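You operate a simulated robot arm through the tools that you are given. There is no shell and no other tool.

The job below is to be done with a simulated two-armed robot. You get a single attempt, and the scene is never put back.

Task
Set both knobs on the yellow box by its white label and check both divers' lines.
Fine: after each knob, hold the talk button under it till its green lamp lights.

The check looks at the end state, three seconds after you hand in, the way a careful person would. Anything else that was tipped, shoved, dropped, spilled or broken makes it a failure.

Robot
Two 7-joint arms with fingered hands on one trunk that stands fixed in place. Base frame: the origin is at the foot of the trunk, x ahead of it, y to its left, z up. Lengths are in m, angles in degrees, forces in N, time in s.
The left shoulder is at [0.056, 0.158, 1.168], the right one opposite. With the tool pointing down near the work surface each hand reaches from about 0.42 to 0.84 m from the base axis, measured 20 degrees to its own side. Payload 4 kg a hand.
Tool frame (each hand has its own): the origin (TCP) lies between the finger pads and is the grasp point; the fingertips stand 0.03 m ahead of it; z points along the fingers, y is the line along which they close. The gripper opens to 0.104 m; its body begins 0.035 m behind the TCP. The gripper is a hand of 4 fingers: y runs from the thumb to the fingers, the wrist lies at [-0.015, -0.104, -0.178] in the tool frame.
Orientation is that of the tool frame in the base frame, as a unit quaternion [x, y, z, w]. With the fingers straight down and the wrist toward the robot, the tool's x, y and z point along [0, 1, 0], [1, 0, 0] and [0, 0, -1] of the base frame.

Tools
- The arms move only by the tool apply_moves. It takes "left_steps", "right_steps" or both (then of equal length, played together; a hand with none holds still); each is a list of rows, each an object of numbers (a shift or turn left out is 0): "dx", "dy", "dz": the shift along the tool's x, y, z in m; "wx", "wy", "wz": the turn, a rotation vector about the tool's x, y, z in degrees. In form: [{"dx": .., "dy": .., "dz": .., "wx": .., "wy": .., "wz": ..}, ...]. A call has 1 to 20 rows; each row shifts and turns the commanded pose from where the row before left it, along the tool's axes as they then stand. Each row takes 0.2 s and may step no farther than 0.05 m and 8.6 degrees from the row before; otherwise, the whole call is refused. Where a pose cannot be reached the arm comes as near as it can. A force on the tool above 40 N (or 10 N above the force at the start of the call, whichever is more), or a blocked arm, ends the call early, and 0.2 s more pass. In this call time passes only in rows, and 0.2 s behind the last. It gives the time, the measured TCP pose, the force on the tool (base axes), the opening and the grip force at its end, in the units of the frame above (readings bear some noise), with the torque about the TCP (base axes, N m) and any sound that the robot's microphone picked up.
- Cameras (640 x 400 px; columns grow to the right, rows downward): "scene" is now at [0.1191, -0.0516, 1.3588]; the picture's right is [-0.61, -0.79, 0.01], its down [-0.40, 0.30, -0.86] and it looks along [0.68, -0.53, -0.50] (base axes); focal length 325 px, centre (320, 200). "left" rides on the left gripper at [-0.061, -0.092, -0.13] in its tool frame; the picture's right is [-0.81, -0.27, 0.52], its down [0.53, -0.71, 0.46] and it looks along [0.24, 0.65, 0.72] (tool axes); focal length 275 px, centre (320, 200). "right" rides on the right gripper at [0.061, -0.092, -0.13] in its tool frame; the picture's right is [-0.81, 0.28, -0.52], its down [-0.53, -0.71, 0.45] and it looks along [-0.24, 0.64, 0.72] (tool axes); focal length 275 px, centre (320, 200). There is no depth. A picture from a camera that has moved, and an enlarged one, comes with that camera's place and axes in the base frame and with its lens. The place of the scene camera against the robot may be out by one fixed shift of up to 0.012 m in any direction.
- capture(camera): a new picture of that camera. It takes no simulated time.
- lift_body(by): moves the trunk up (or, below 0, down) by that many m; the arms and the scene camera ride with it, the base frame stays. It gives what a move gives, with no picture.
- curl_fingers(index, middle, ring, thumb_bend, thumb_turn, hand): sets how far each is bent, from 0 (flat) to 1 (curled in); at 0.3 the hand is open as for a grip, at 0.7 the pads meet at the TCP. One left out holds its place. A second passes; each finger stops where it meets its share of the squeeze, and holds until it gets a number again. It is the only way to open and close the hand. It gives what a move gives, with no picture; readings hold the bend of each and the force on the fingers (four entries, about 0 where the hand has none), thumb and palm. thumb_turn goes from beside the hand (0) to across from the fingers (1), as for a grip.
- head_to(pan, tilt): turns the head with the scene camera to pan (to the left, within 80 degrees either way) and tilt (down, from -29 to 69), counted from straight ahead of the robot. It gives what a move gives.
- enlarge(camera, box): a new picture of the part [left, top, right, bottom] of that camera's present view, enlarged. It takes no simulated time.
- close_job(): hands the job in; it is judged then, once.

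Nothing tells you positions but the pictures and the camera data. Unless the task says otherwise, let go and move clear before handing in.

The tools are called after "Emit:" as a command line: name --argument value ..., lists and objects as JSON in quotes. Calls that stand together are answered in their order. apply_moves: Moves the arms, as the interface text tells. Its arguments: {"type":"object","properties":{"left_steps":{"type":"array","items":{"type":"object","properties":{"dx":{"type":"number"},"dy":{"type":"number"},"dz":{"type":"number"},"wx":{"type":"number"},"wy":{"type":"number"},"wz":{"type":"number"}}}},"right_steps":{"type":"array","items":{"type":"object","properties":{"dx":{"type":"number"},"dy":{"type":"number"},"dz":{"type":"number"},"wx":{"type":"number"},"wy":{"type":"number"},"wz":{"type":"number"}}}}},"required":[]} The other tools are called the same way: lift_body (by) moves the trunk up or down; curl_fingers (index, middle, ring, thumb_bend, thumb_turn, hand) moves the fingers one by one; head_to (pan, tilt) turns the head that bears the scene camera; capture (camera) takes a picture; enlarge (camera, box) takes an enlarged picture of a part of a camera's view; close_job () hands the job in.

At the start:

```text
time: 0.0
left_tcp_pos: [0.6159, -0.0146, 1.0887]
left_tool_rot: [0.707, 0.707, 0.0, 0.0]
left_ft_force: [-0.4, 0.7, 0.0]
left_torque: [-0.03, 0.0, 0.04]
left_grip_width: 0.1037
left_grip_force: 0.0
left_shape: jaw
left_bend: [0.3, 0.3, 0.3, 0.3, 0.98]
left_finger forces: [0.0, 0.1, 0.0, 0.0, 0.0, 0.0]
right_tcp_pos: [0.3219, -0.4486, 1.115]
right_tool_rot: [0.708, 0.706, 0.0, 0.0]
right_ft_force: [-0.6, -0.5, 0.5]
right_torque: [-0.02, -0.01, 0.0]
right_grip_width: 0.1035
right_grip_force: 0.1
right_shape: jaw
right_bend: [0.3, 0.3, 0.3, 0.3, 0.98]
right_finger forces: [0.0, 0.1, 0.0, 0.0, 0.0, 0.1]
trunk travel left (down, up): [-0.375, 0.132]
head pan, tilt (commanded): [-37.5, 29.6]
```

scene: 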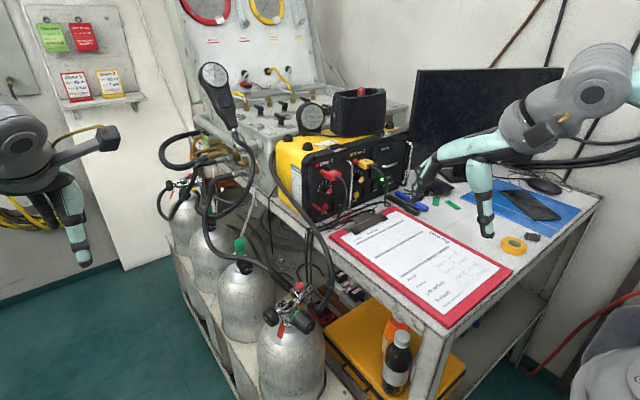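
right: 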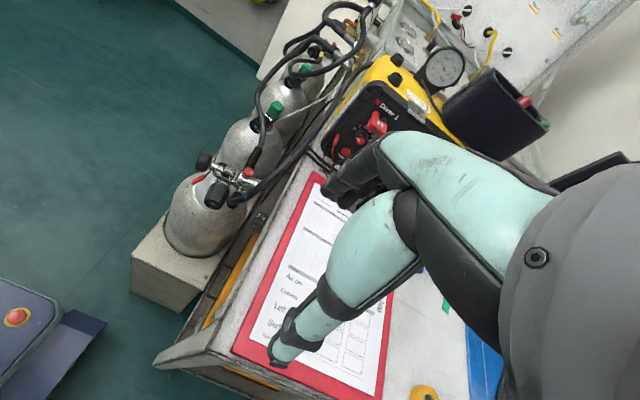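
left: 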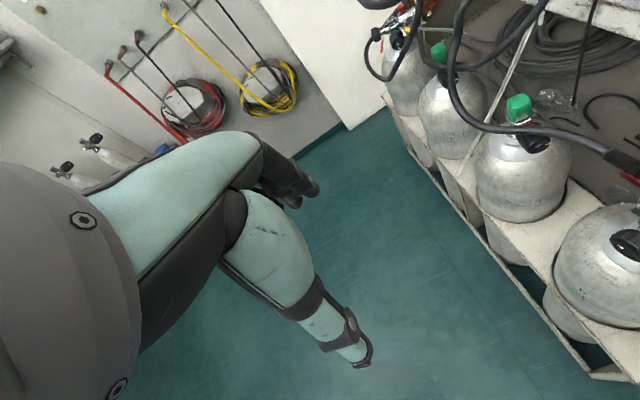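

The yellow comms box stands on the bench ahead and to the right, with a white label on its face. I'll look closer at the box before moving anything.

Emit:
enlarge --camera "scene" --box '[270, 120, 430, 220]'

Emit:
enlarge --camera "right" --box '[310, 50, 470, 150]'

Emit:
enlarge --camera "scene" --box '[330, 200, 520, 320]'

Emit:
enlarge --camera "scene" --box '[30, 10, 150, 110]'

```text
4.00 times, centred on (350, 170) of scene
camera zoom: at [0.1191, -0.0516, 1.3588], right [-0.61, -0.79, 0.01], down [-0.4, 0.3, -0.86], along [0.68, -0.53, -0.5], focal length 1302 px, centre (200, 320)
```

zoom: 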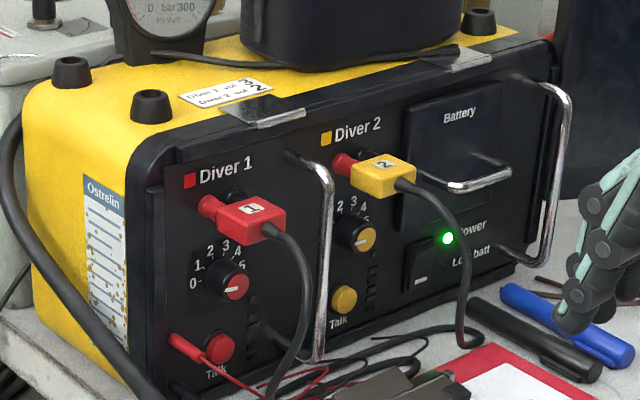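

```text
4.00 times, centred on (390, 100) of right
camera zoom: at [0.2304, -0.388, 1.2474], right [0.27, -0.81, 0.52], down [-0.71, -0.53, -0.46], along [0.64, -0.24, -0.73], focal length 1101 px, centre (40, 600)
```

zoom: 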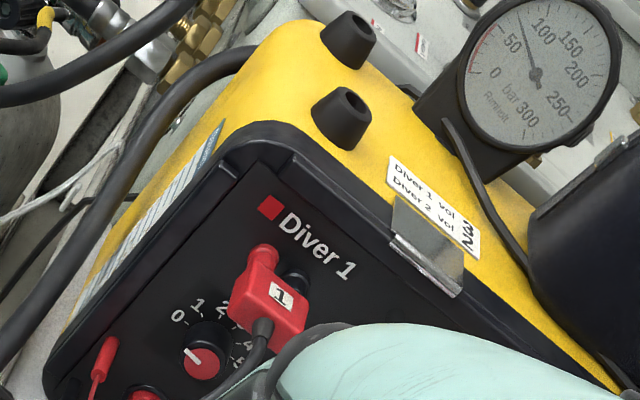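

```text
3.33 times, centred on (425, 260) of scene
camera zoom: at [0.1191, -0.0516, 1.3588], right [-0.61, -0.79, 0.01], down [-0.4, 0.3, -0.86], along [0.68, -0.53, -0.5], focal length 1085 px, centre (-30, 0)
```

zoom: 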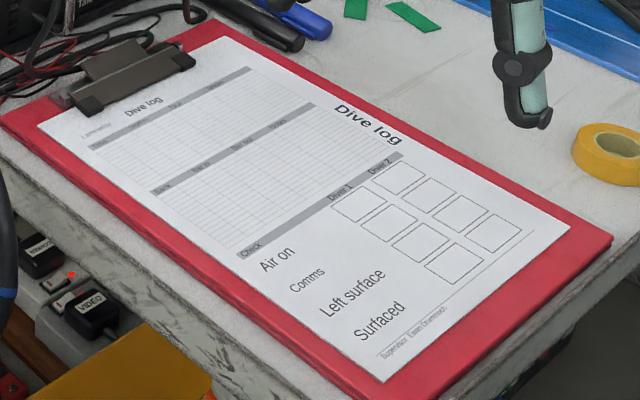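

```text
4.00 times, centred on (90, 60) of scene
camera zoom: at [0.1191, -0.0516, 1.3588], right [-0.61, -0.79, 0.01], down [-0.4, 0.3, -0.86], along [0.68, -0.53, -0.5], focal length 1302 px, centre (1240, 760)
```

zoom: 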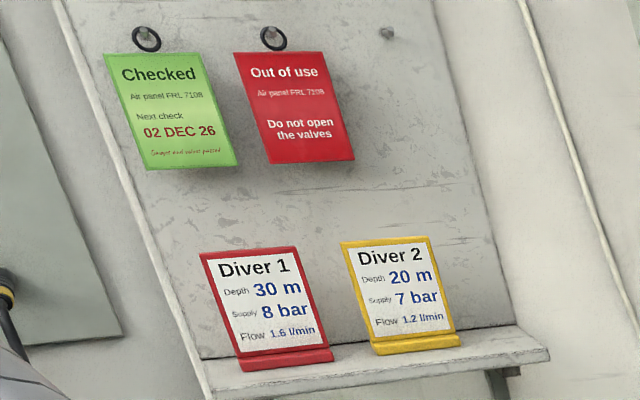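

I can see a white label with "Diver 1 vol / Diver 2 vol" and handwritten numbers, two knobs with scales 0–5, and Talk buttons with lamps. I'll zoom in harder on the label and the knobs.

Emit:
enlarge --camera "right" --box '[402, 84, 434, 118]'

Emit:
enlarge --camera "scene" --box '[312, 136, 344, 156]'

Emit:
enlarge --camera "scene" --box '[305, 155, 369, 220]'

Emit:
enlarge --camera "scene" --box '[340, 150, 404, 205]'

Emit:
enlarge --camera "scene" --box '[280, 155, 320, 210]'

```text
11.76 times, centred on (418, 101) of right
camera zoom: at [0.2304, -0.388, 1.2474], right [0.27, -0.81, 0.52], down [-0.71, -0.53, -0.46], along [0.64, -0.24, -0.73], focal length 3238 px, centre (-833, 1365)
```

zoom: 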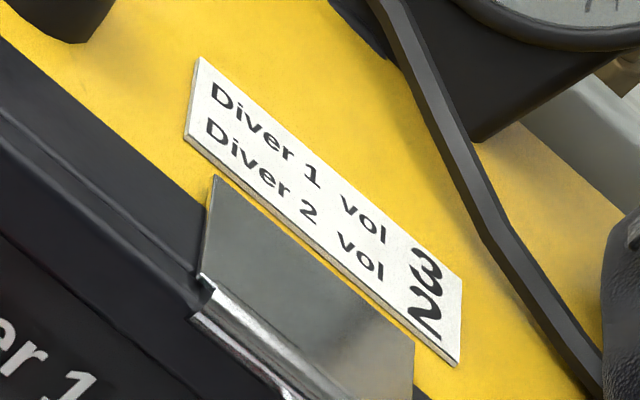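

```text
16.00 times, centred on (328, 146) of scene
camera zoom: at [0.1191, -0.0516, 1.3588], right [-0.61, -0.79, 0.01], down [-0.4, 0.3, -0.86], along [0.68, -0.53, -0.5], focal length 5206 px, centre (192, 1064)
```

zoom: 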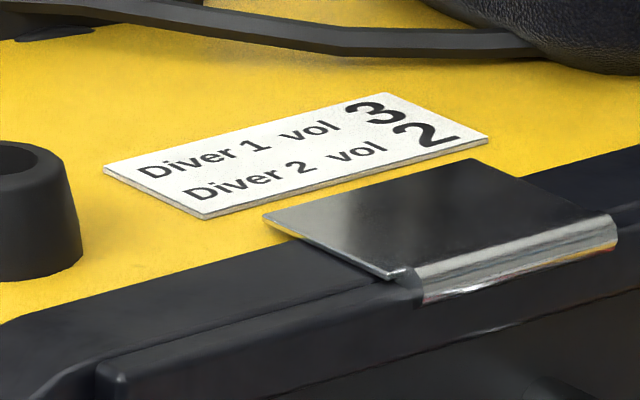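

```text
6.15 times, centred on (337, 188) of scene
camera zoom: at [0.1191, -0.0516, 1.3588], right [-0.61, -0.79, 0.01], down [-0.4, 0.3, -0.86], along [0.68, -0.53, -0.5], focal length 2002 px, centre (215, 277)
```

zoom: 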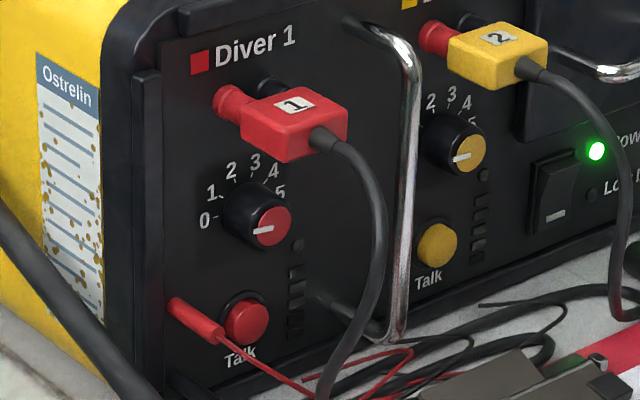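

```text
7.27 times, centred on (372, 178) of scene
camera zoom: at [0.1191, -0.0516, 1.3588], right [-0.61, -0.79, 0.01], down [-0.4, 0.3, -0.86], along [0.68, -0.53, -0.5], focal length 2366 px, centre (-58, 364)
```

zoom: 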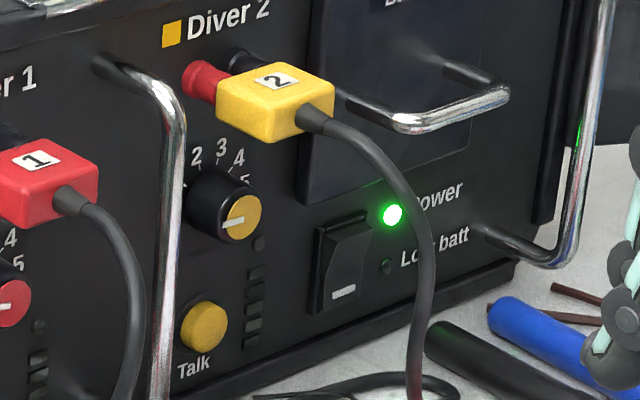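

```text
7.27 times, centred on (300, 182) of scene
camera zoom: at [0.1191, -0.0516, 1.3588], right [-0.61, -0.79, 0.01], down [-0.4, 0.3, -0.86], along [0.68, -0.53, -0.5], focal length 2366 px, centre (466, 327)
```

zoom: 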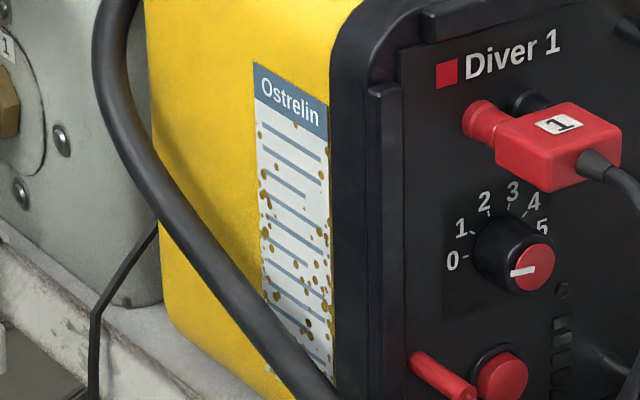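

The label reads Diver 1 vol 3 and Diver 2 vol 2, and both pointers seem to sit near 0 now. Knob 1 is at roughly (0.68, -0.52, 0.95), on a panel facing the robot. I'll tilt the right hand so its camera looks at the panel more squarely.

Emit:
apply_moves --right_steps '[{"wx": -8.5}, {"wx": -8.5}, {"wx": -8.5}, {"wx": -8.5}, {"wx": -8.5}, {"dx": -0.03}, {"dx": -0.03}]'

Emit:
capture --camera "right"

Emit:
capture --camera "scene"

```text
time: 1.6
left_tcp_pos: [0.6064, -0.0146, 1.0956]
left_tool_rot: [0.707, 0.707, 0.004, 0.002]
left_ft_force: [-0.1, 0.0, -0.1]
left_torque: [0.0, -0.01, -0.01]
left_grip_width: 0.1042
left_grip_force: 0.1
left_shape: jaw
left_bend: [0.3, 0.3, 0.3, 0.3, 0.98]
left_finger forces: [0.0, 0.0, 0.1, 0.0, 0.1, 0.0]
right_tcp_pos: [0.3164, -0.5272, 1.121]
right_tool_rot: [0.659, 0.657, 0.26, 0.258]
right_ft_force: [-0.3, 0.8, 0.1]
right_torque: [0.03, -0.01, -0.02]
right_grip_width: 0.1036
right_grip_force: 0.0
right_shape: jaw
right_bend: [0.3, 0.3, 0.3, 0.3, 0.98]
right_finger forces: [0.0, 0.1, 0.1, 0.1, 0.0, 0.1]
right hand out of reach, approached as far as the arm can: row 4, 5
trunk travel left (down, up): [-0.375, 0.132]
head pan, tilt (commanded): [-37.5, 29.6]
```

```text
taken
camera right: at [0.1595, -0.4663, 1.155], right [-0.15, -0.81, 0.56], down [-0.21, -0.53, -0.82], along [0.97, -0.24, -0.09], focal length 275 px, centre (320, 200)
```

right: 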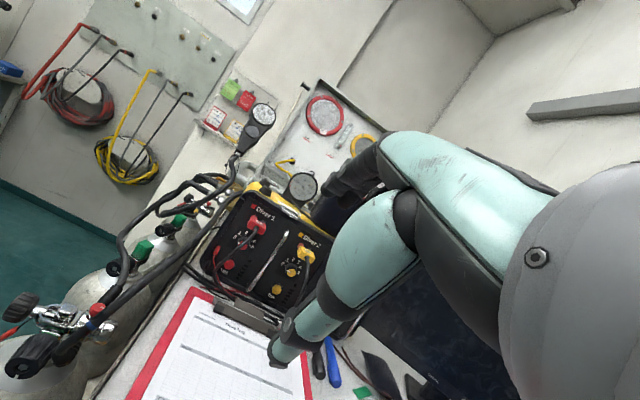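

```text
taken
camera scene: at [0.1198, -0.0522, 1.3587], right [-0.61, -0.79, 0.01], down [-0.4, 0.3, -0.86], along [0.68, -0.53, -0.5], focal length 325 px, centre (320, 200)
```

scene: 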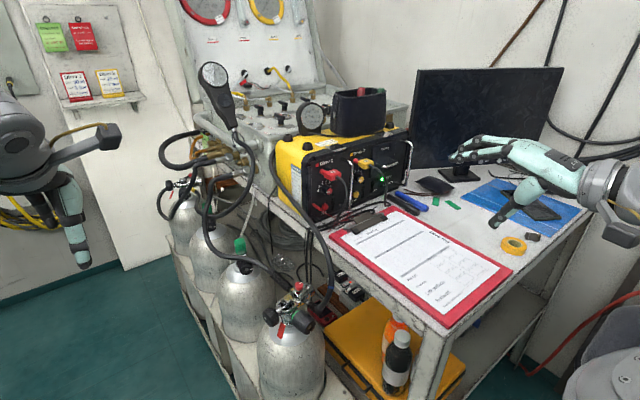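

The right camera now sees the panel nearly head-on. I'll enlarge it.

Emit:
enlarge --camera "right" --box '[190, 175, 340, 315]'

Emit:
enlarge --camera "right" --box '[205, 200, 285, 300]'

Emit:
enlarge --camera "right" --box '[260, 225, 330, 305]'

```text
2.86 times, centred on (265, 245) of right
camera zoom: at [0.1595, -0.4663, 1.155], right [-0.15, -0.81, 0.56], down [-0.21, -0.53, -0.82], along [0.97, -0.24, -0.09], focal length 786 px, centre (477, 71)
```

zoom: 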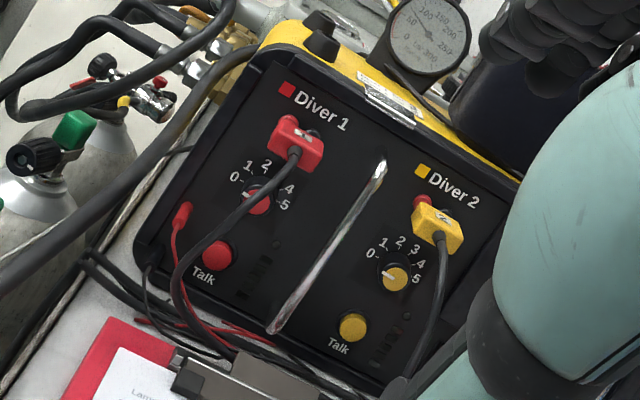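

```text
4.00 times, centred on (245, 250) of right
camera zoom: at [0.1595, -0.4663, 1.155], right [-0.15, -0.81, 0.56], down [-0.21, -0.53, -0.82], along [0.97, -0.24, -0.09], focal length 1101 px, centre (620, 0)
```

zoom: 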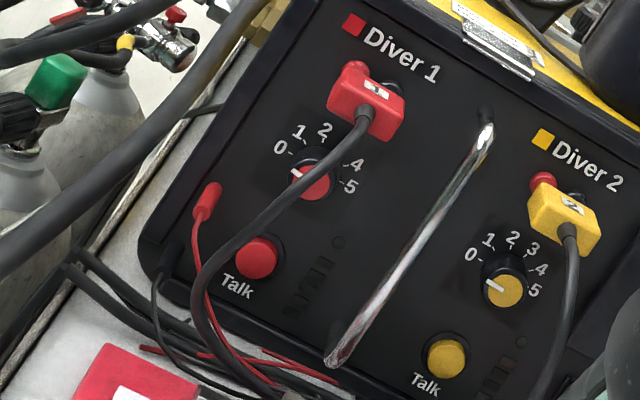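

```text
5.00 times, centred on (295, 265) of right
camera zoom: at [0.1595, -0.4663, 1.155], right [-0.15, -0.81, 0.56], down [-0.21, -0.53, -0.82], along [0.97, -0.24, -0.09], focal length 1376 px, centre (445, -125)
```

zoom: 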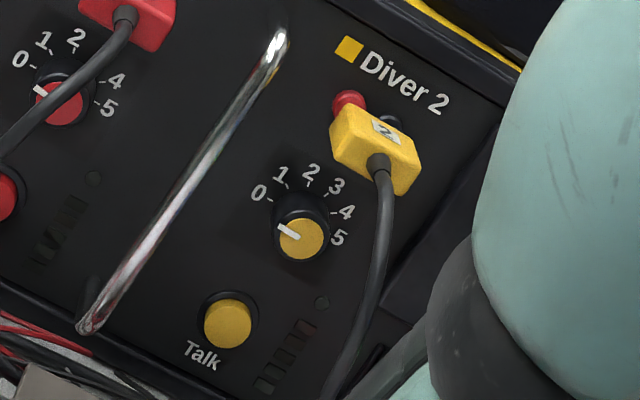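

I've got the scale running from 0 at left to 5 at right, with both pointers at 0, and the plug-1 cable droops in front of knob 1. I'll bring the right hand's camera closer and lower for a proper front view.

Emit:
apply_moves --right_steps '[{"dx": -0.0122, "dy": 0.0091, "dz": 0.0355}, {"dx": -0.0122, "dy": 0.0091, "dz": 0.0355}, {"dx": -0.0122, "dy": 0.0091, "dz": 0.0355}, {"dx": -0.0122, "dy": 0.0091, "dz": 0.0355}, {"dx": -0.0122, "dy": 0.0091, "dz": 0.0355}, {"dx": -0.0122, "dy": 0.0091, "dz": 0.0355}]'

Emit:
capture --camera "right"

Emit:
capture --camera "scene"

```text
time: 3.0
left_tcp_pos: [0.6061, -0.0145, 1.0957]
left_tool_rot: [0.707, 0.707, 0.005, 0.004]
left_ft_force: [0.1, 0.6, -0.3]
left_torque: [0.03, 0.03, -0.03]
left_grip_width: 0.1037
left_grip_force: 0.0
left_shape: jaw
left_bend: [0.3, 0.3, 0.3, 0.3, 0.98]
left_finger forces: [0.1, 0.1, 0.0, 0.1, 0.0, 0.1]
right_tcp_pos: [0.5007, -0.6017, 1.0022]
right_tool_rot: [0.658, 0.657, 0.26, 0.26]
right_ft_force: [0.0, -0.3, 0.2]
right_torque: [0.03, 0.01, 0.04]
right_grip_width: 0.1038
right_grip_force: 0.1
right_shape: jaw
right_bend: [0.3, 0.3, 0.3, 0.3, 0.98]
right_finger forces: [0.1, 0.0, 0.1, 0.1, 0.0, 0.1]
trunk travel left (down, up): [-0.375, 0.132]
head pan, tilt (commanded): [-37.5, 29.6]
```

```text
taken
camera right: at [0.3458, -0.5408, 1.0359], right [-0.15, -0.81, 0.57], down [-0.21, -0.53, -0.82], along [0.97, -0.24, -0.09], focal length 275 px, centre (320, 200)
```

right: 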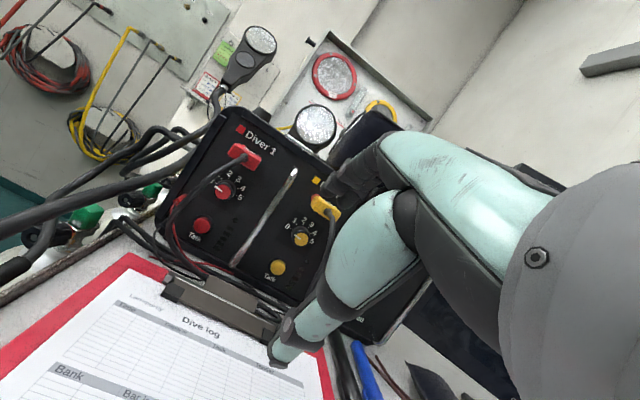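

```text
taken
camera scene: at [0.1208, -0.0521, 1.3586], right [-0.61, -0.79, 0.01], down [-0.41, 0.3, -0.86], along [0.68, -0.53, -0.51], focal length 325 px, centre (320, 200)
```

scene: 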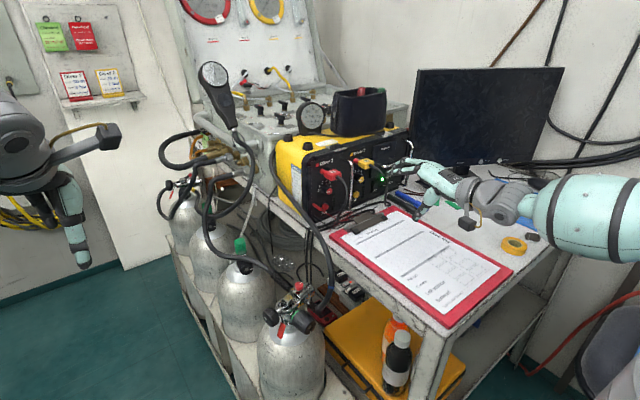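

Emit:
enlarge --camera "right" --box '[185, 140, 265, 200]'

Emit:
enlarge --camera "right" --box '[255, 180, 345, 290]'

Emit:
enlarge --camera "right" --box '[150, 100, 360, 310]'

Emit:
enlarge --camera "scene" --box '[290, 130, 450, 230]'

```text
6.67 times, centred on (225, 170) of right
camera zoom: at [0.3458, -0.5408, 1.0359], right [-0.15, -0.81, 0.57], down [-0.21, -0.53, -0.82], along [0.97, -0.24, -0.09], focal length 1835 px, centre (953, 400)
```

zoom: 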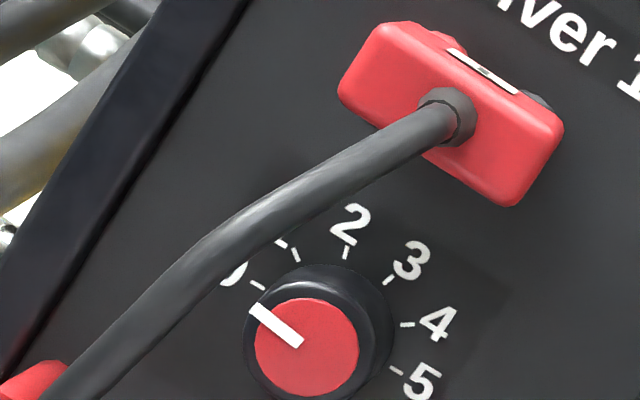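

```text
3.64 times, centred on (300, 235) of right
camera zoom: at [0.3458, -0.5408, 1.0359], right [-0.15, -0.81, 0.57], down [-0.21, -0.53, -0.82], along [0.97, -0.24, -0.09], focal length 1001 px, centre (393, 73)
```

zoom: 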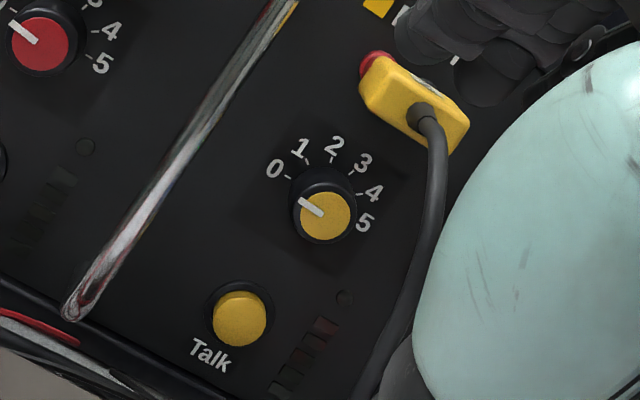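

```text
1.90 times, centred on (255, 205) of right
camera zoom: at [0.3458, -0.5408, 1.0359], right [-0.15, -0.81, 0.57], down [-0.21, -0.53, -0.82], along [0.97, -0.24, -0.09], focal length 524 px, centre (444, 190)
```

zoom: 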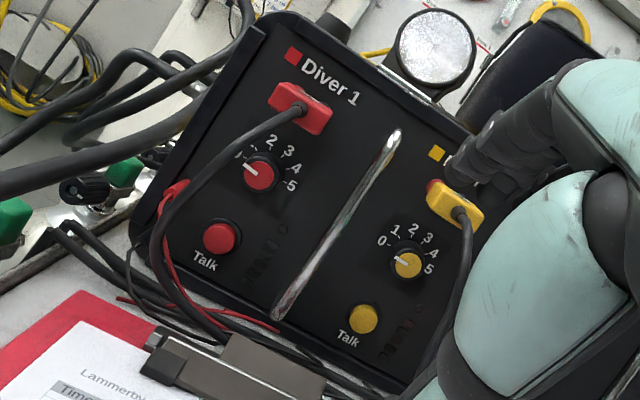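

```text
4.00 times, centred on (370, 180) of scene
camera zoom: at [0.1208, -0.0521, 1.3586], right [-0.61, -0.79, 0.01], down [-0.41, 0.3, -0.86], along [0.68, -0.53, -0.51], focal length 1302 px, centre (120, 280)
```

zoom: 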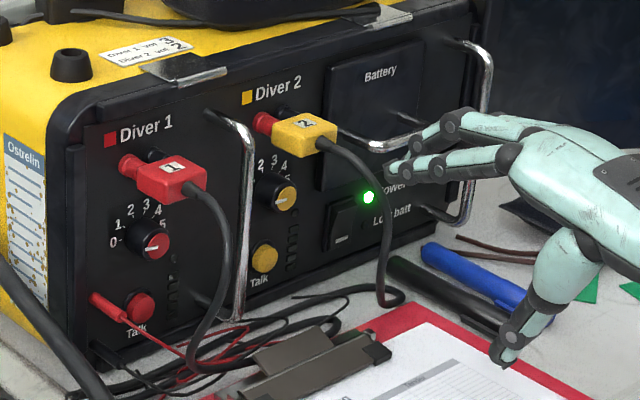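

I've located the parts: knob 1 is at about (0.673, -0.521, 0.947) and knob 2 at about (0.661, -0.629, 0.951). Each Talk button is about 6 cm below its knob, the handle bar is at y≈-0.578, and each plug's cable loops about 6 cm in front of its knob. Next I'll try finger shapes in free air to learn where the index and thumb tips end up.

Emit:
curl_fingers --hand "right" --index 0.5 --middle 1.0 --ring 1.0 --thumb_bend 0.5 --thumb_turn 0.7

Emit:
head_to --pan -50 --tilt 32

Emit:
capture --camera "right"

Emit:
capture --camera "scene"

```text
time: 4.0
left_tcp_pos: [0.6045, -0.013, 1.0965]
left_tool_rot: [0.707, 0.708, 0.004, 0.005]
left_ft_force: [-0.3, -0.4, 0.0]
left_torque: [0.0, -0.02, 0.03]
left_grip_width: 0.1039
left_grip_force: 0.1
left_shape: jaw
left_bend: [0.3, 0.3, 0.3, 0.3, 0.98]
left_finger forces: [0.1, 0.0, 0.1, 0.0, 0.0, 0.0]
right_tcp_pos: [0.5006, -0.6016, 1.004]
right_tool_rot: [0.658, 0.657, 0.26, 0.26]
right_ft_force: [0.0, 0.3, 0.0]
right_torque: [0.01, 0.0, 0.01]
right_grip_width: 0.0626
right_grip_force: 0.1
right_shape: fingers
right_bend: [0.5, 1.0, 1.0, 0.5, 0.7]
right_finger forces: [0.1, 0.0, 0.0, 0.0, 0.1, 0.0]
trunk travel left (down, up): [-0.375, 0.132]
head pan, tilt (commanded): [-37.5, 29.6]
```

```text
time: 4.8
left_tcp_pos: [0.6041, -0.0137, 1.0952]
left_tool_rot: [0.707, 0.707, 0.004, 0.005]
left_ft_force: [0.2, 0.2, 0.4]
left_torque: [0.0, 0.0, 0.01]
left_grip_width: 0.1039
left_grip_force: 0.1
left_shape: jaw
left_bend: [0.3, 0.3, 0.3, 0.3, 0.98]
left_finger forces: [0.1, 0.1, 0.1, 0.0, 0.1, 0.0]
right_tcp_pos: [0.4998, -0.6014, 1.0024]
right_tool_rot: [0.659, 0.657, 0.259, 0.26]
right_ft_force: [-0.6, -0.1, 0.5]
right_torque: [0.01, 0.02, 0.04]
right_grip_width: 0.0626
right_grip_force: 0.1
right_shape: fingers
right_bend: [0.5, 1.0, 1.0, 0.5, 0.7]
right_finger forces: [0.1, 0.1, 0.0, 0.0, 0.0, 0.1]
trunk travel left (down, up): [-0.375, 0.132]
head pan, tilt (commanded): [-50.0, 32.0]
```

```text
taken
camera right: at [0.3442, -0.5403, 1.0363], right [-0.15, -0.81, 0.57], down [-0.21, -0.53, -0.82], along [0.97, -0.25, -0.09], focal length 275 px, centre (320, 200)
```

right: 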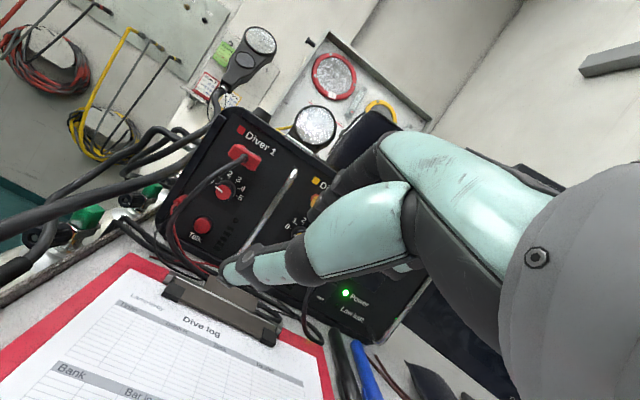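

```text
taken
camera scene: at [0.105, -0.065, 1.3552], right [-0.77, -0.64, 0.01], down [-0.35, 0.41, -0.84], along [0.54, -0.65, -0.54], focal length 325 px, centre (320, 200)
```

scene: 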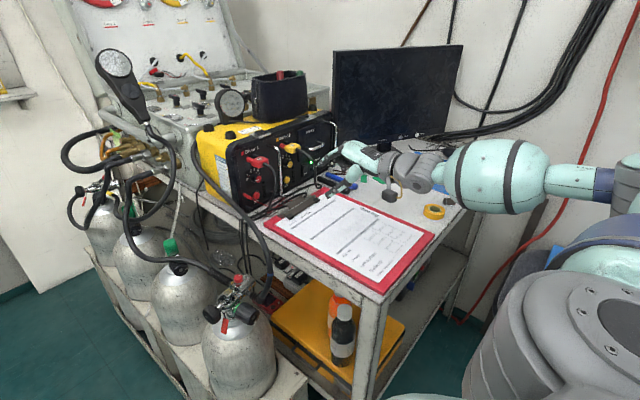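

Emit:
enlarge --camera "scene" --box '[310, 120, 470, 220]'

Emit:
enlarge --camera "right" --box '[200, 120, 440, 300]'

```text
4.00 times, centred on (390, 170) of scene
camera zoom: at [0.105, -0.065, 1.3552], right [-0.77, -0.64, 0.01], down [-0.35, 0.41, -0.84], along [0.54, -0.65, -0.54], focal length 1302 px, centre (40, 320)
```

zoom: 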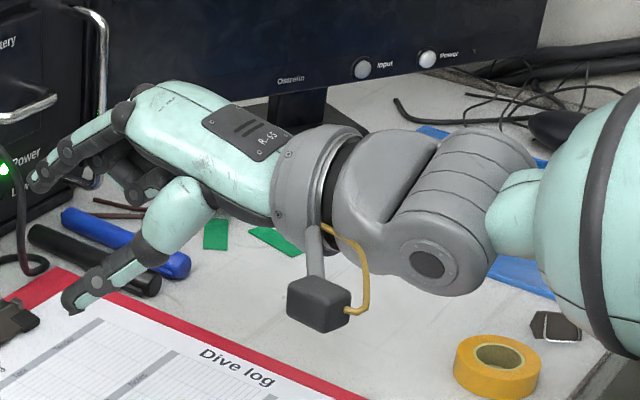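

```text
2.22 times, centred on (320, 210) of right
camera zoom: at [0.3442, -0.5403, 1.0363], right [-0.15, -0.81, 0.57], down [-0.21, -0.53, -0.82], along [0.97, -0.25, -0.09], focal length 612 px, centre (320, 178)
```

zoom: 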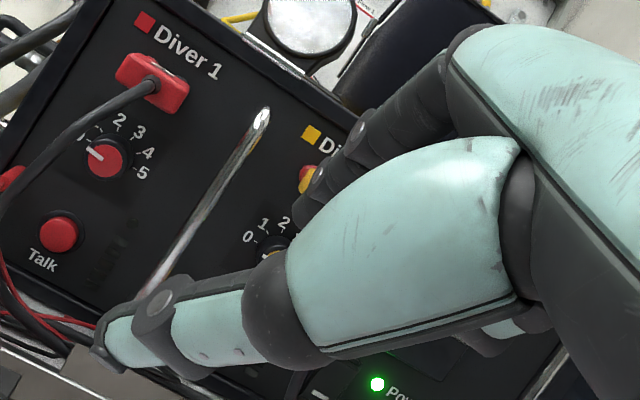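

The index lies along the tool axis at bend 0.5, and the thumb tip moves sideways with thumb_turn. I'll try a pressing shape next: index flat, the other fingers tucked.

Emit:
curl_fingers --hand "right" --index 0.2 --middle 1.0 --ring 1.0 --thumb_bend 1.0 --thumb_turn 1.0

Emit:
enlarge --camera "scene" --box '[310, 120, 470, 220]'

Emit:
enlarge --camera "right" --box '[200, 120, 440, 300]'

```text
time: 5.8
left_tcp_pos: [0.6038, -0.0142, 1.0968]
left_tool_rot: [0.707, 0.707, 0.003, 0.005]
left_ft_force: [-0.3, 0.3, 0.4]
left_torque: [0.01, -0.03, -0.02]
left_grip_width: 0.1041
left_grip_force: 0.1
left_shape: jaw
left_bend: [0.3, 0.3, 0.3, 0.3, 0.98]
left_finger forces: [0.1, 0.0, 0.1, 0.0, 0.0, 0.0]
right_tcp_pos: [0.5011, -0.6022, 1.0027]
right_tool_rot: [0.659, 0.656, 0.26, 0.261]
right_ft_force: [-0.9, -0.4, -0.3]
right_torque: [0.05, 0.0, -0.04]
right_grip_width: 0.0324
right_grip_force: 0.0
right_shape: fingers
right_bend: [0.2, 1.0, 1.0, 1.0, 1.0]
right_finger forces: [0.0, 0.1, 0.1, 0.1, 0.0, 0.1]
trunk travel left (down, up): [-0.375, 0.132]
head pan, tilt (commanded): [-50.0, 32.0]
```

```text
4.00 times, centred on (390, 170) of scene
camera zoom: at [0.1049, -0.065, 1.3552], right [-0.77, -0.64, 0.01], down [-0.35, 0.41, -0.84], along [0.54, -0.65, -0.54], focal length 1302 px, centre (40, 320)
```

zoom: 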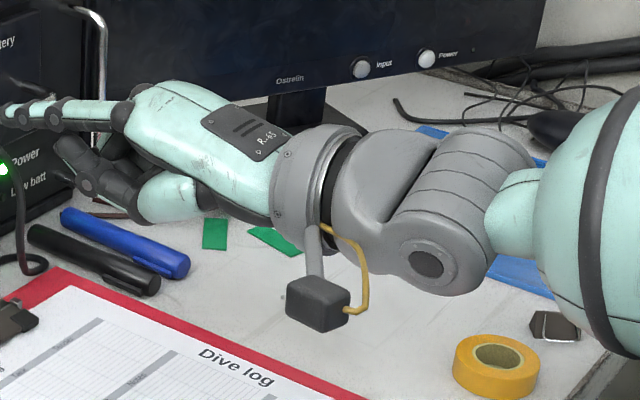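

```text
2.22 times, centred on (320, 210) of right
camera zoom: at [0.3441, -0.5404, 1.0364], right [-0.15, -0.81, 0.57], down [-0.21, -0.53, -0.82], along [0.97, -0.25, -0.09], focal length 612 px, centre (320, 178)
```

zoom: 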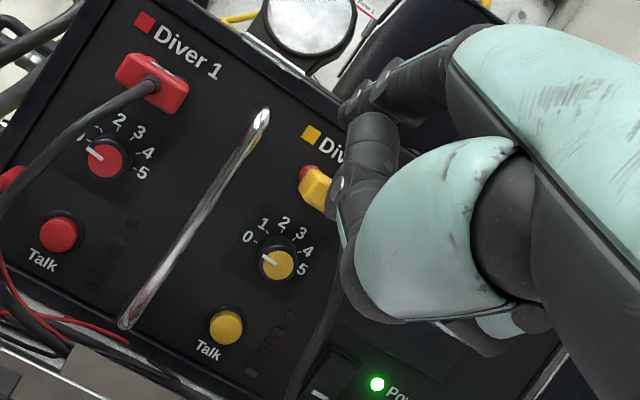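

A tucked thumb makes a compact pointing hand. Pinching is awkward because of the cables, so I plan to turn each knob by friction with one fingertip on its side, the index for knob 1 and possibly the ring finger for knob 2. I'll measure the index tip precisely first.

Emit:
enlarge --camera "scene" --box '[290, 130, 370, 180]'

Emit:
enlarge --camera "right" --box '[300, 120, 420, 195]'

Emit:
enlarge --camera "scene" --box '[200, 110, 360, 210]'

```text
8.00 times, centred on (330, 155) of scene
camera zoom: at [0.1049, -0.065, 1.3552], right [-0.77, -0.64, 0.01], down [-0.35, 0.41, -0.84], along [0.54, -0.65, -0.54], focal length 2603 px, centre (240, 560)
```

zoom: 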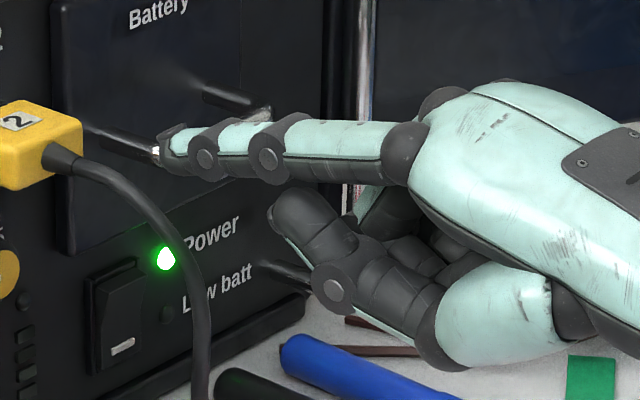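

```text
5.33 times, centred on (360, 158) of right
camera zoom: at [0.3441, -0.5404, 1.0364], right [-0.15, -0.81, 0.57], down [-0.21, -0.53, -0.82], along [0.97, -0.25, -0.09], focal length 1468 px, centre (107, 427)
```

zoom: 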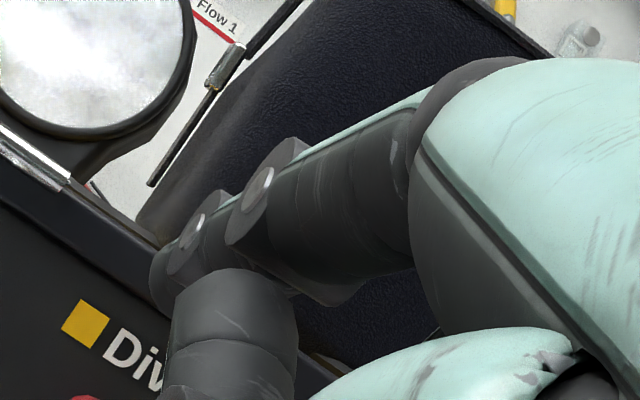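

```text
4.00 times, centred on (280, 160) of scene
camera zoom: at [0.1049, -0.065, 1.3552], right [-0.77, -0.64, 0.01], down [-0.35, 0.41, -0.84], along [0.54, -0.65, -0.54], focal length 1302 px, centre (480, 360)
```

zoom: 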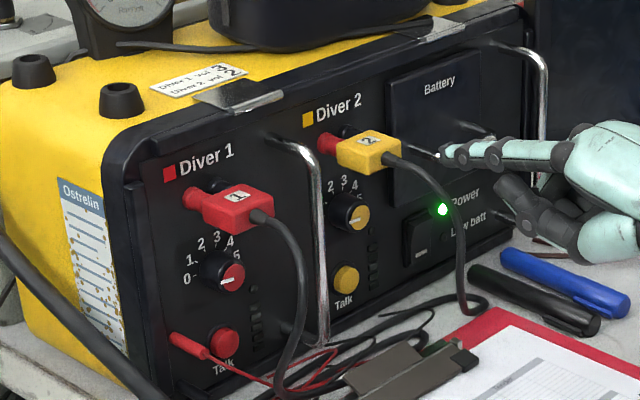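

The index tip sits at about (0.011, 0.07, 0.016) in the tool frame at bend 0.2. With a steeper hand and a flatter index, the hand should stay clear of both cables and the handle. I'll tilt about 20° and flatten the index in free air.

Emit:
apply_moves --right_steps '[{"wx": 6.8}, {"wx": 6.8}, {"wx": 6.8}]'

Emit:
curl_fingers --hand "right" --index 0.0

Emit:
enlarge --camera "scene" --box '[290, 120, 370, 170]'

Emit:
capture --camera "right"

```text
time: 6.8
left_tcp_pos: [0.5941, -0.0126, 1.1047]
left_tool_rot: [0.707, 0.707, 0.008, 0.007]
left_ft_force: [-0.3, 0.2, -0.1]
left_torque: [0.0, -0.04, 0.01]
left_grip_width: 0.104
left_grip_force: 0.2
left_shape: jaw
left_bend: [0.3, 0.3, 0.3, 0.3, 0.98]
left_finger forces: [0.0, 0.0, 0.1, 0.0, 0.0, 0.1]
right_tcp_pos: [0.5159, -0.6063, 1.2201]
right_tool_rot: [0.648, 0.642, 0.29, 0.288]
right_ft_force: [-0.5, 0.5, -0.5]
right_torque: [-0.01, -0.03, -0.01]
right_grip_width: 0.0323
right_grip_force: 0.1
right_shape: fingers
right_bend: [0.2, 1.0, 1.0, 1.0, 1.0]
right_finger forces: [0.1, 0.0, 0.0, 0.0, 0.1, 0.1]
trunk travel left (down, up): [-0.375, 0.132]
head pan, tilt (commanded): [-50.0, 32.0]
stopped in row 3 (right hand): the arm was blocked; the commanded pose is now the measured one
```

```text
time: 7.8
left_tcp_pos: [0.5916, -0.0132, 1.1053]
left_tool_rot: [0.707, 0.707, 0.007, 0.008]
left_ft_force: [0.0, 0.4, 0.7]
left_torque: [-0.02, 0.01, 0.0]
left_grip_width: 0.1041
left_grip_force: 0.1
left_shape: jaw
left_bend: [0.3, 0.3, 0.3, 0.3, 0.98]
left_finger forces: [0.1, 0.1, 0.0, 0.0, 0.1, 0.1]
right_tcp_pos: [0.5143, -0.6042, 1.2209]
right_tool_rot: [0.648, 0.642, 0.291, 0.289]
right_ft_force: [0.4, 0.1, -0.9]
right_torque: [0.01, 0.03, -0.04]
right_grip_width: 0.0457
right_grip_force: 0.0
right_shape: fingers
right_bend: [0.0, 1.0, 1.0, 1.0, 1.0]
right_finger forces: [0.1, 0.1, 0.1, 0.0, 0.0, 0.1]
trunk travel left (down, up): [-0.375, 0.132]
head pan, tilt (commanded): [-50.0, 32.0]
```

```text
8.00 times, centred on (330, 145) of scene
camera zoom: at [0.1053, -0.0646, 1.3552], right [-0.77, -0.64, 0.01], down [-0.35, 0.41, -0.84], along [0.54, -0.65, -0.54], focal length 2603 px, centre (240, 640)
```

zoom: 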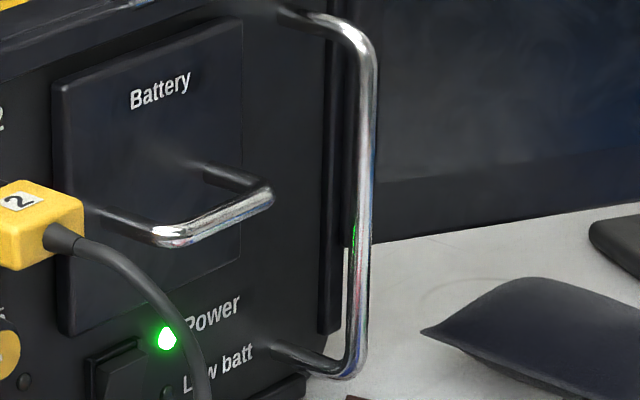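

```text
taken
camera right: at [0.3556, -0.543, 1.2397], right [-0.21, -0.81, 0.54], down [-0.14, -0.53, -0.84], along [0.97, -0.25, 0.0], focal length 275 px, centre (320, 200)
```

right: 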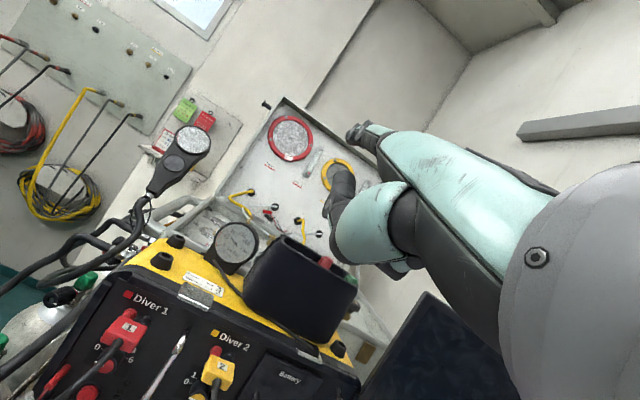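

The hand jumped upward by 0.2 m, which I didn't expect. I need to see what happened to the arm and check that nothing was touched.

Emit:
capture --camera "scene"

Emit:
head_to --pan -60 --tilt 15

Emit:
capture --camera "scene"

```text
taken
camera scene: at [0.1053, -0.0646, 1.3552], right [-0.77, -0.64, 0.01], down [-0.35, 0.41, -0.84], along [0.54, -0.65, -0.54], focal length 325 px, centre (320, 200)
```

scene: 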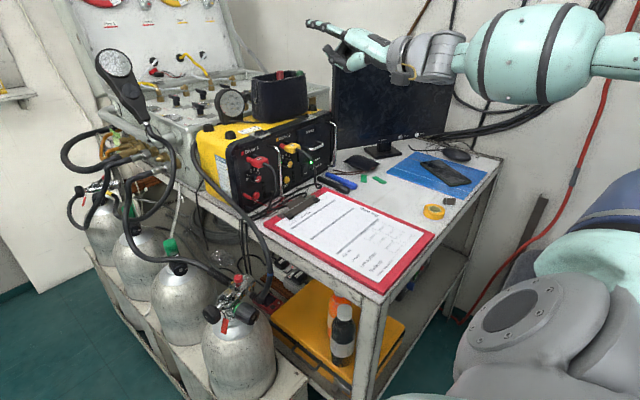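

```text
time: 8.6
left_tcp_pos: [0.5909, -0.0146, 1.1049]
left_tool_rot: [0.707, 0.707, 0.009, 0.009]
left_ft_force: [0.2, 0.3, 0.4]
left_torque: [0.01, -0.01, 0.01]
left_grip_width: 0.1041
left_grip_force: 0.1
left_shape: jaw
left_bend: [0.3, 0.3, 0.3, 0.3, 0.98]
left_finger forces: [0.0, 0.0, 0.0, 0.0, 0.0, 0.0]
right_tcp_pos: [0.5142, -0.6054, 1.2199]
right_tool_rot: [0.648, 0.642, 0.29, 0.289]
right_ft_force: [0.3, -0.1, -0.5]
right_torque: [0.01, -0.01, -0.01]
right_grip_width: 0.0459
right_grip_force: 0.1
right_shape: fingers
right_bend: [0.0, 1.0, 1.0, 1.0, 1.0]
right_finger forces: [0.1, 0.0, 0.0, 0.1, 0.1, 0.0]
trunk travel left (down, up): [-0.375, 0.132]
head pan, tilt (commanded): [-60.0, 15.0]
```

```text
taken
camera scene: at [0.0944, -0.0774, 1.3826], right [-0.87, -0.5, 0.01], down [-0.14, 0.22, -0.96], along [0.48, -0.84, -0.27], focal length 325 px, centre (320, 200)
```

scene: 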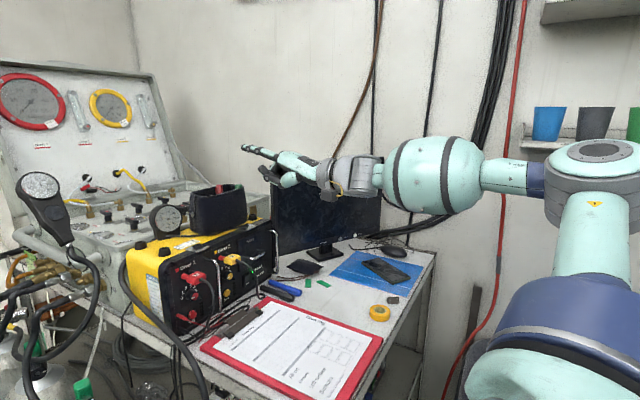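

Nothing was touched; the arm only swapped its elbow posture. I'll continue with smaller turns at this height, keeping the hand clear.

Emit:
apply_moves --right_steps '[{"wx": 3}, {"wx": 3}, {"wx": 3}, {"wx": 3}, {"wx": 3}]'

```text
time: 9.8
left_tcp_pos: [0.5916, -0.0138, 1.1035]
left_tool_rot: [0.707, 0.707, 0.009, 0.009]
left_ft_force: [-0.6, 0.6, -0.3]
left_torque: [0.02, -0.01, 0.03]
left_grip_width: 0.1041
left_grip_force: 0.1
left_shape: jaw
left_bend: [0.3, 0.3, 0.3, 0.3, 0.98]
left_finger forces: [0.0, 0.2, 0.0, 0.0, 0.0, 0.0]
right_tcp_pos: [0.5148, -0.6041, 1.2197]
right_tool_rot: [0.679, 0.676, 0.205, 0.201]
right_ft_force: [0.8, -0.2, -0.1]
right_torque: [-0.03, -0.03, 0.0]
right_grip_width: 0.0458
right_grip_force: 0.1
right_shape: fingers
right_bend: [0.0, 1.0, 1.0, 1.0, 1.0]
right_finger forces: [0.1, 0.0, 0.0, 0.0, 0.0, 0.0]
trunk travel left (down, up): [-0.375, 0.132]
head pan, tilt (commanded): [-60.0, 15.0]
```

Emit:
apply_moves --right_steps '[{"wx": 3.5}, {"wx": 3.5}, {"wx": 3.5}]'

Emit:
capture --camera "right"

Emit:
enlarge --camera "scene" --box '[220, 120, 380, 220]'

```text
time: 10.6
left_tcp_pos: [0.5911, -0.0137, 1.1039]
left_tool_rot: [0.707, 0.707, 0.008, 0.009]
left_ft_force: [0.3, 1.1, 0.9]
left_torque: [0.0, 0.0, 0.01]
left_grip_width: 0.1041
left_grip_force: 0.0
left_shape: jaw
left_bend: [0.3, 0.3, 0.3, 0.3, 0.98]
left_finger forces: [0.0, 0.0, 0.0, 0.1, 0.0, 0.0]
right_tcp_pos: [0.5137, -0.6039, 1.219]
right_tool_rot: [0.695, 0.691, 0.142, 0.139]
right_ft_force: [-0.4, 1.1, 0.1]
right_torque: [-0.03, 0.0, -0.02]
right_grip_width: 0.046
right_grip_force: 0.0
right_shape: fingers
right_bend: [0.0, 1.0, 1.0, 1.0, 1.0]
right_finger forces: [0.0, 0.1, 0.1, 0.0, 0.0, 0.0]
trunk travel left (down, up): [-0.375, 0.132]
head pan, tilt (commanded): [-60.0, 15.0]
```

```text
taken
camera right: at [0.3779, -0.5428, 1.3052], right [0.05, -0.81, 0.58], down [-0.48, -0.53, -0.7], along [0.87, -0.25, -0.42], focal length 275 px, centre (320, 200)
```

right: 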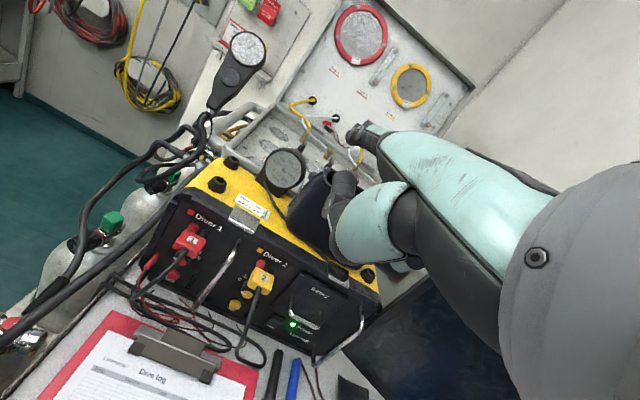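

```text
4.00 times, centred on (300, 170) of scene
camera zoom: at [0.0947, -0.077, 1.3827], right [-0.87, -0.5, 0.01], down [-0.14, 0.22, -0.96], along [0.48, -0.84, -0.27], focal length 1302 px, centre (400, 320)
```

zoom: 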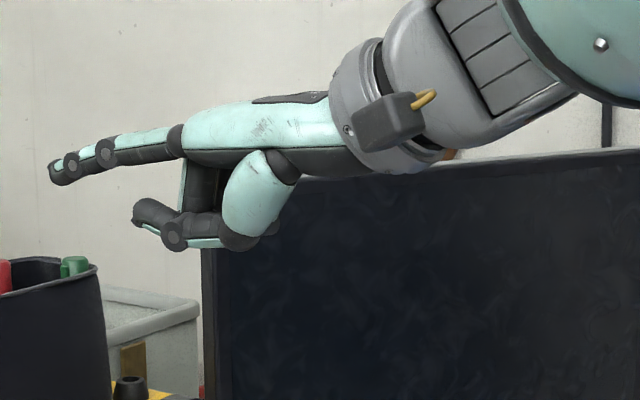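

The hand is now steep with the index pointing at the panel, and the index tip is about 8 cm ahead of and 4 cm above the TCP. I'll line it up with the gap right of knob 1 and lower it slowly, well in front of the cables.

Emit:
apply_moves --right_steps '[{"dx": 0.0046, "dy": -0.01145, "dz": 0.0223}, {"dx": 0.0046, "dy": -0.01145, "dz": 0.0223}, {"dx": 0.0046, "dy": -0.01145, "dz": 0.0223}, {"dx": 0.0046, "dy": -0.01145, "dz": 0.0223}, {"dx": 0.0046, "dy": -0.01145, "dz": 0.0223}, {"dx": 0.0046, "dy": -0.01145, "dz": 0.0223}, {"dx": 0.0046, "dy": -0.01145, "dz": 0.0223}, {"dx": 0.0046, "dy": -0.01145, "dz": 0.0223}]'

Emit:
head_to --pan -42 --tilt 30

Emit:
capture --camera "scene"

Emit:
capture --camera "right"

```text
time: 12.3
left_tcp_pos: [0.592, -0.0148, 1.1034]
left_tool_rot: [0.707, 0.707, 0.01, 0.007]
left_ft_force: [1.0, 0.4, 0.4]
left_torque: [0.01, -0.02, 0.0]
left_grip_width: 0.1042
left_grip_force: 0.1
left_shape: jaw
left_bend: [0.3, 0.3, 0.3, 0.3, 0.98]
left_finger forces: [0.1, 0.0, 0.0, 0.1, 0.1, 0.0]
right_tcp_pos: [0.499, -0.567, 1.0202]
right_tool_rot: [0.696, 0.69, 0.142, 0.138]
right_ft_force: [0.9, -1.0, 0.7]
right_torque: [0.03, 0.01, 0.01]
right_grip_width: 0.046
right_grip_force: 0.2
right_shape: fingers
right_bend: [0.0, 1.0, 1.0, 1.0, 1.0]
right_finger forces: [0.0, 0.1, 0.1, 0.0, 0.0, 0.1]
trunk travel left (down, up): [-0.375, 0.132]
head pan, tilt (commanded): [-60.0, 15.0]
```

```text
time: 13.2
left_tcp_pos: [0.5914, -0.0138, 1.1042]
left_tool_rot: [0.707, 0.707, 0.008, 0.009]
left_ft_force: [0.8, 0.0, -0.7]
left_torque: [0.01, 0.01, 0.01]
left_grip_width: 0.104
left_grip_force: 0.1
left_shape: jaw
left_bend: [0.3, 0.3, 0.3, 0.3, 0.98]
left_finger forces: [0.0, 0.1, 0.1, 0.0, 0.1, 0.0]
right_tcp_pos: [0.4993, -0.566, 1.0197]
right_tool_rot: [0.695, 0.691, 0.143, 0.139]
right_ft_force: [-0.5, 0.7, -0.5]
right_torque: [-0.03, 0.03, 0.04]
right_grip_width: 0.0457
right_grip_force: 0.0
right_shape: fingers
right_bend: [0.0, 1.0, 1.0, 1.0, 1.0]
right_finger forces: [0.0, 0.1, 0.0, 0.1, 0.1, 0.0]
trunk travel left (down, up): [-0.375, 0.132]
head pan, tilt (commanded): [-42.0, 30.0]
```

```text
taken
camera scene: at [0.1145, -0.0567, 1.3583], right [-0.67, -0.74, 0.01], down [-0.38, 0.33, -0.86], along [0.64, -0.58, -0.51], focal length 325 px, centre (320, 200)
```

scene: 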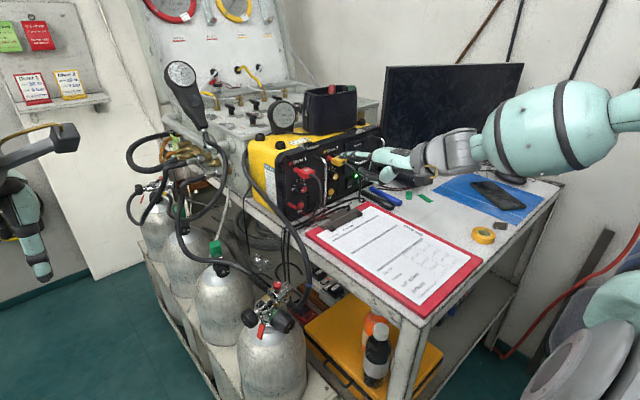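

```text
taken
camera right: at [0.3641, -0.5052, 1.1065], right [0.05, -0.81, 0.58], down [-0.48, -0.53, -0.7], along [0.87, -0.25, -0.42], focal length 275 px, centre (320, 200)
```

right: 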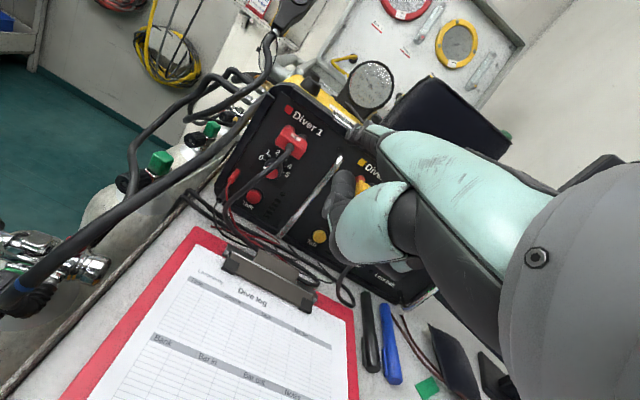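

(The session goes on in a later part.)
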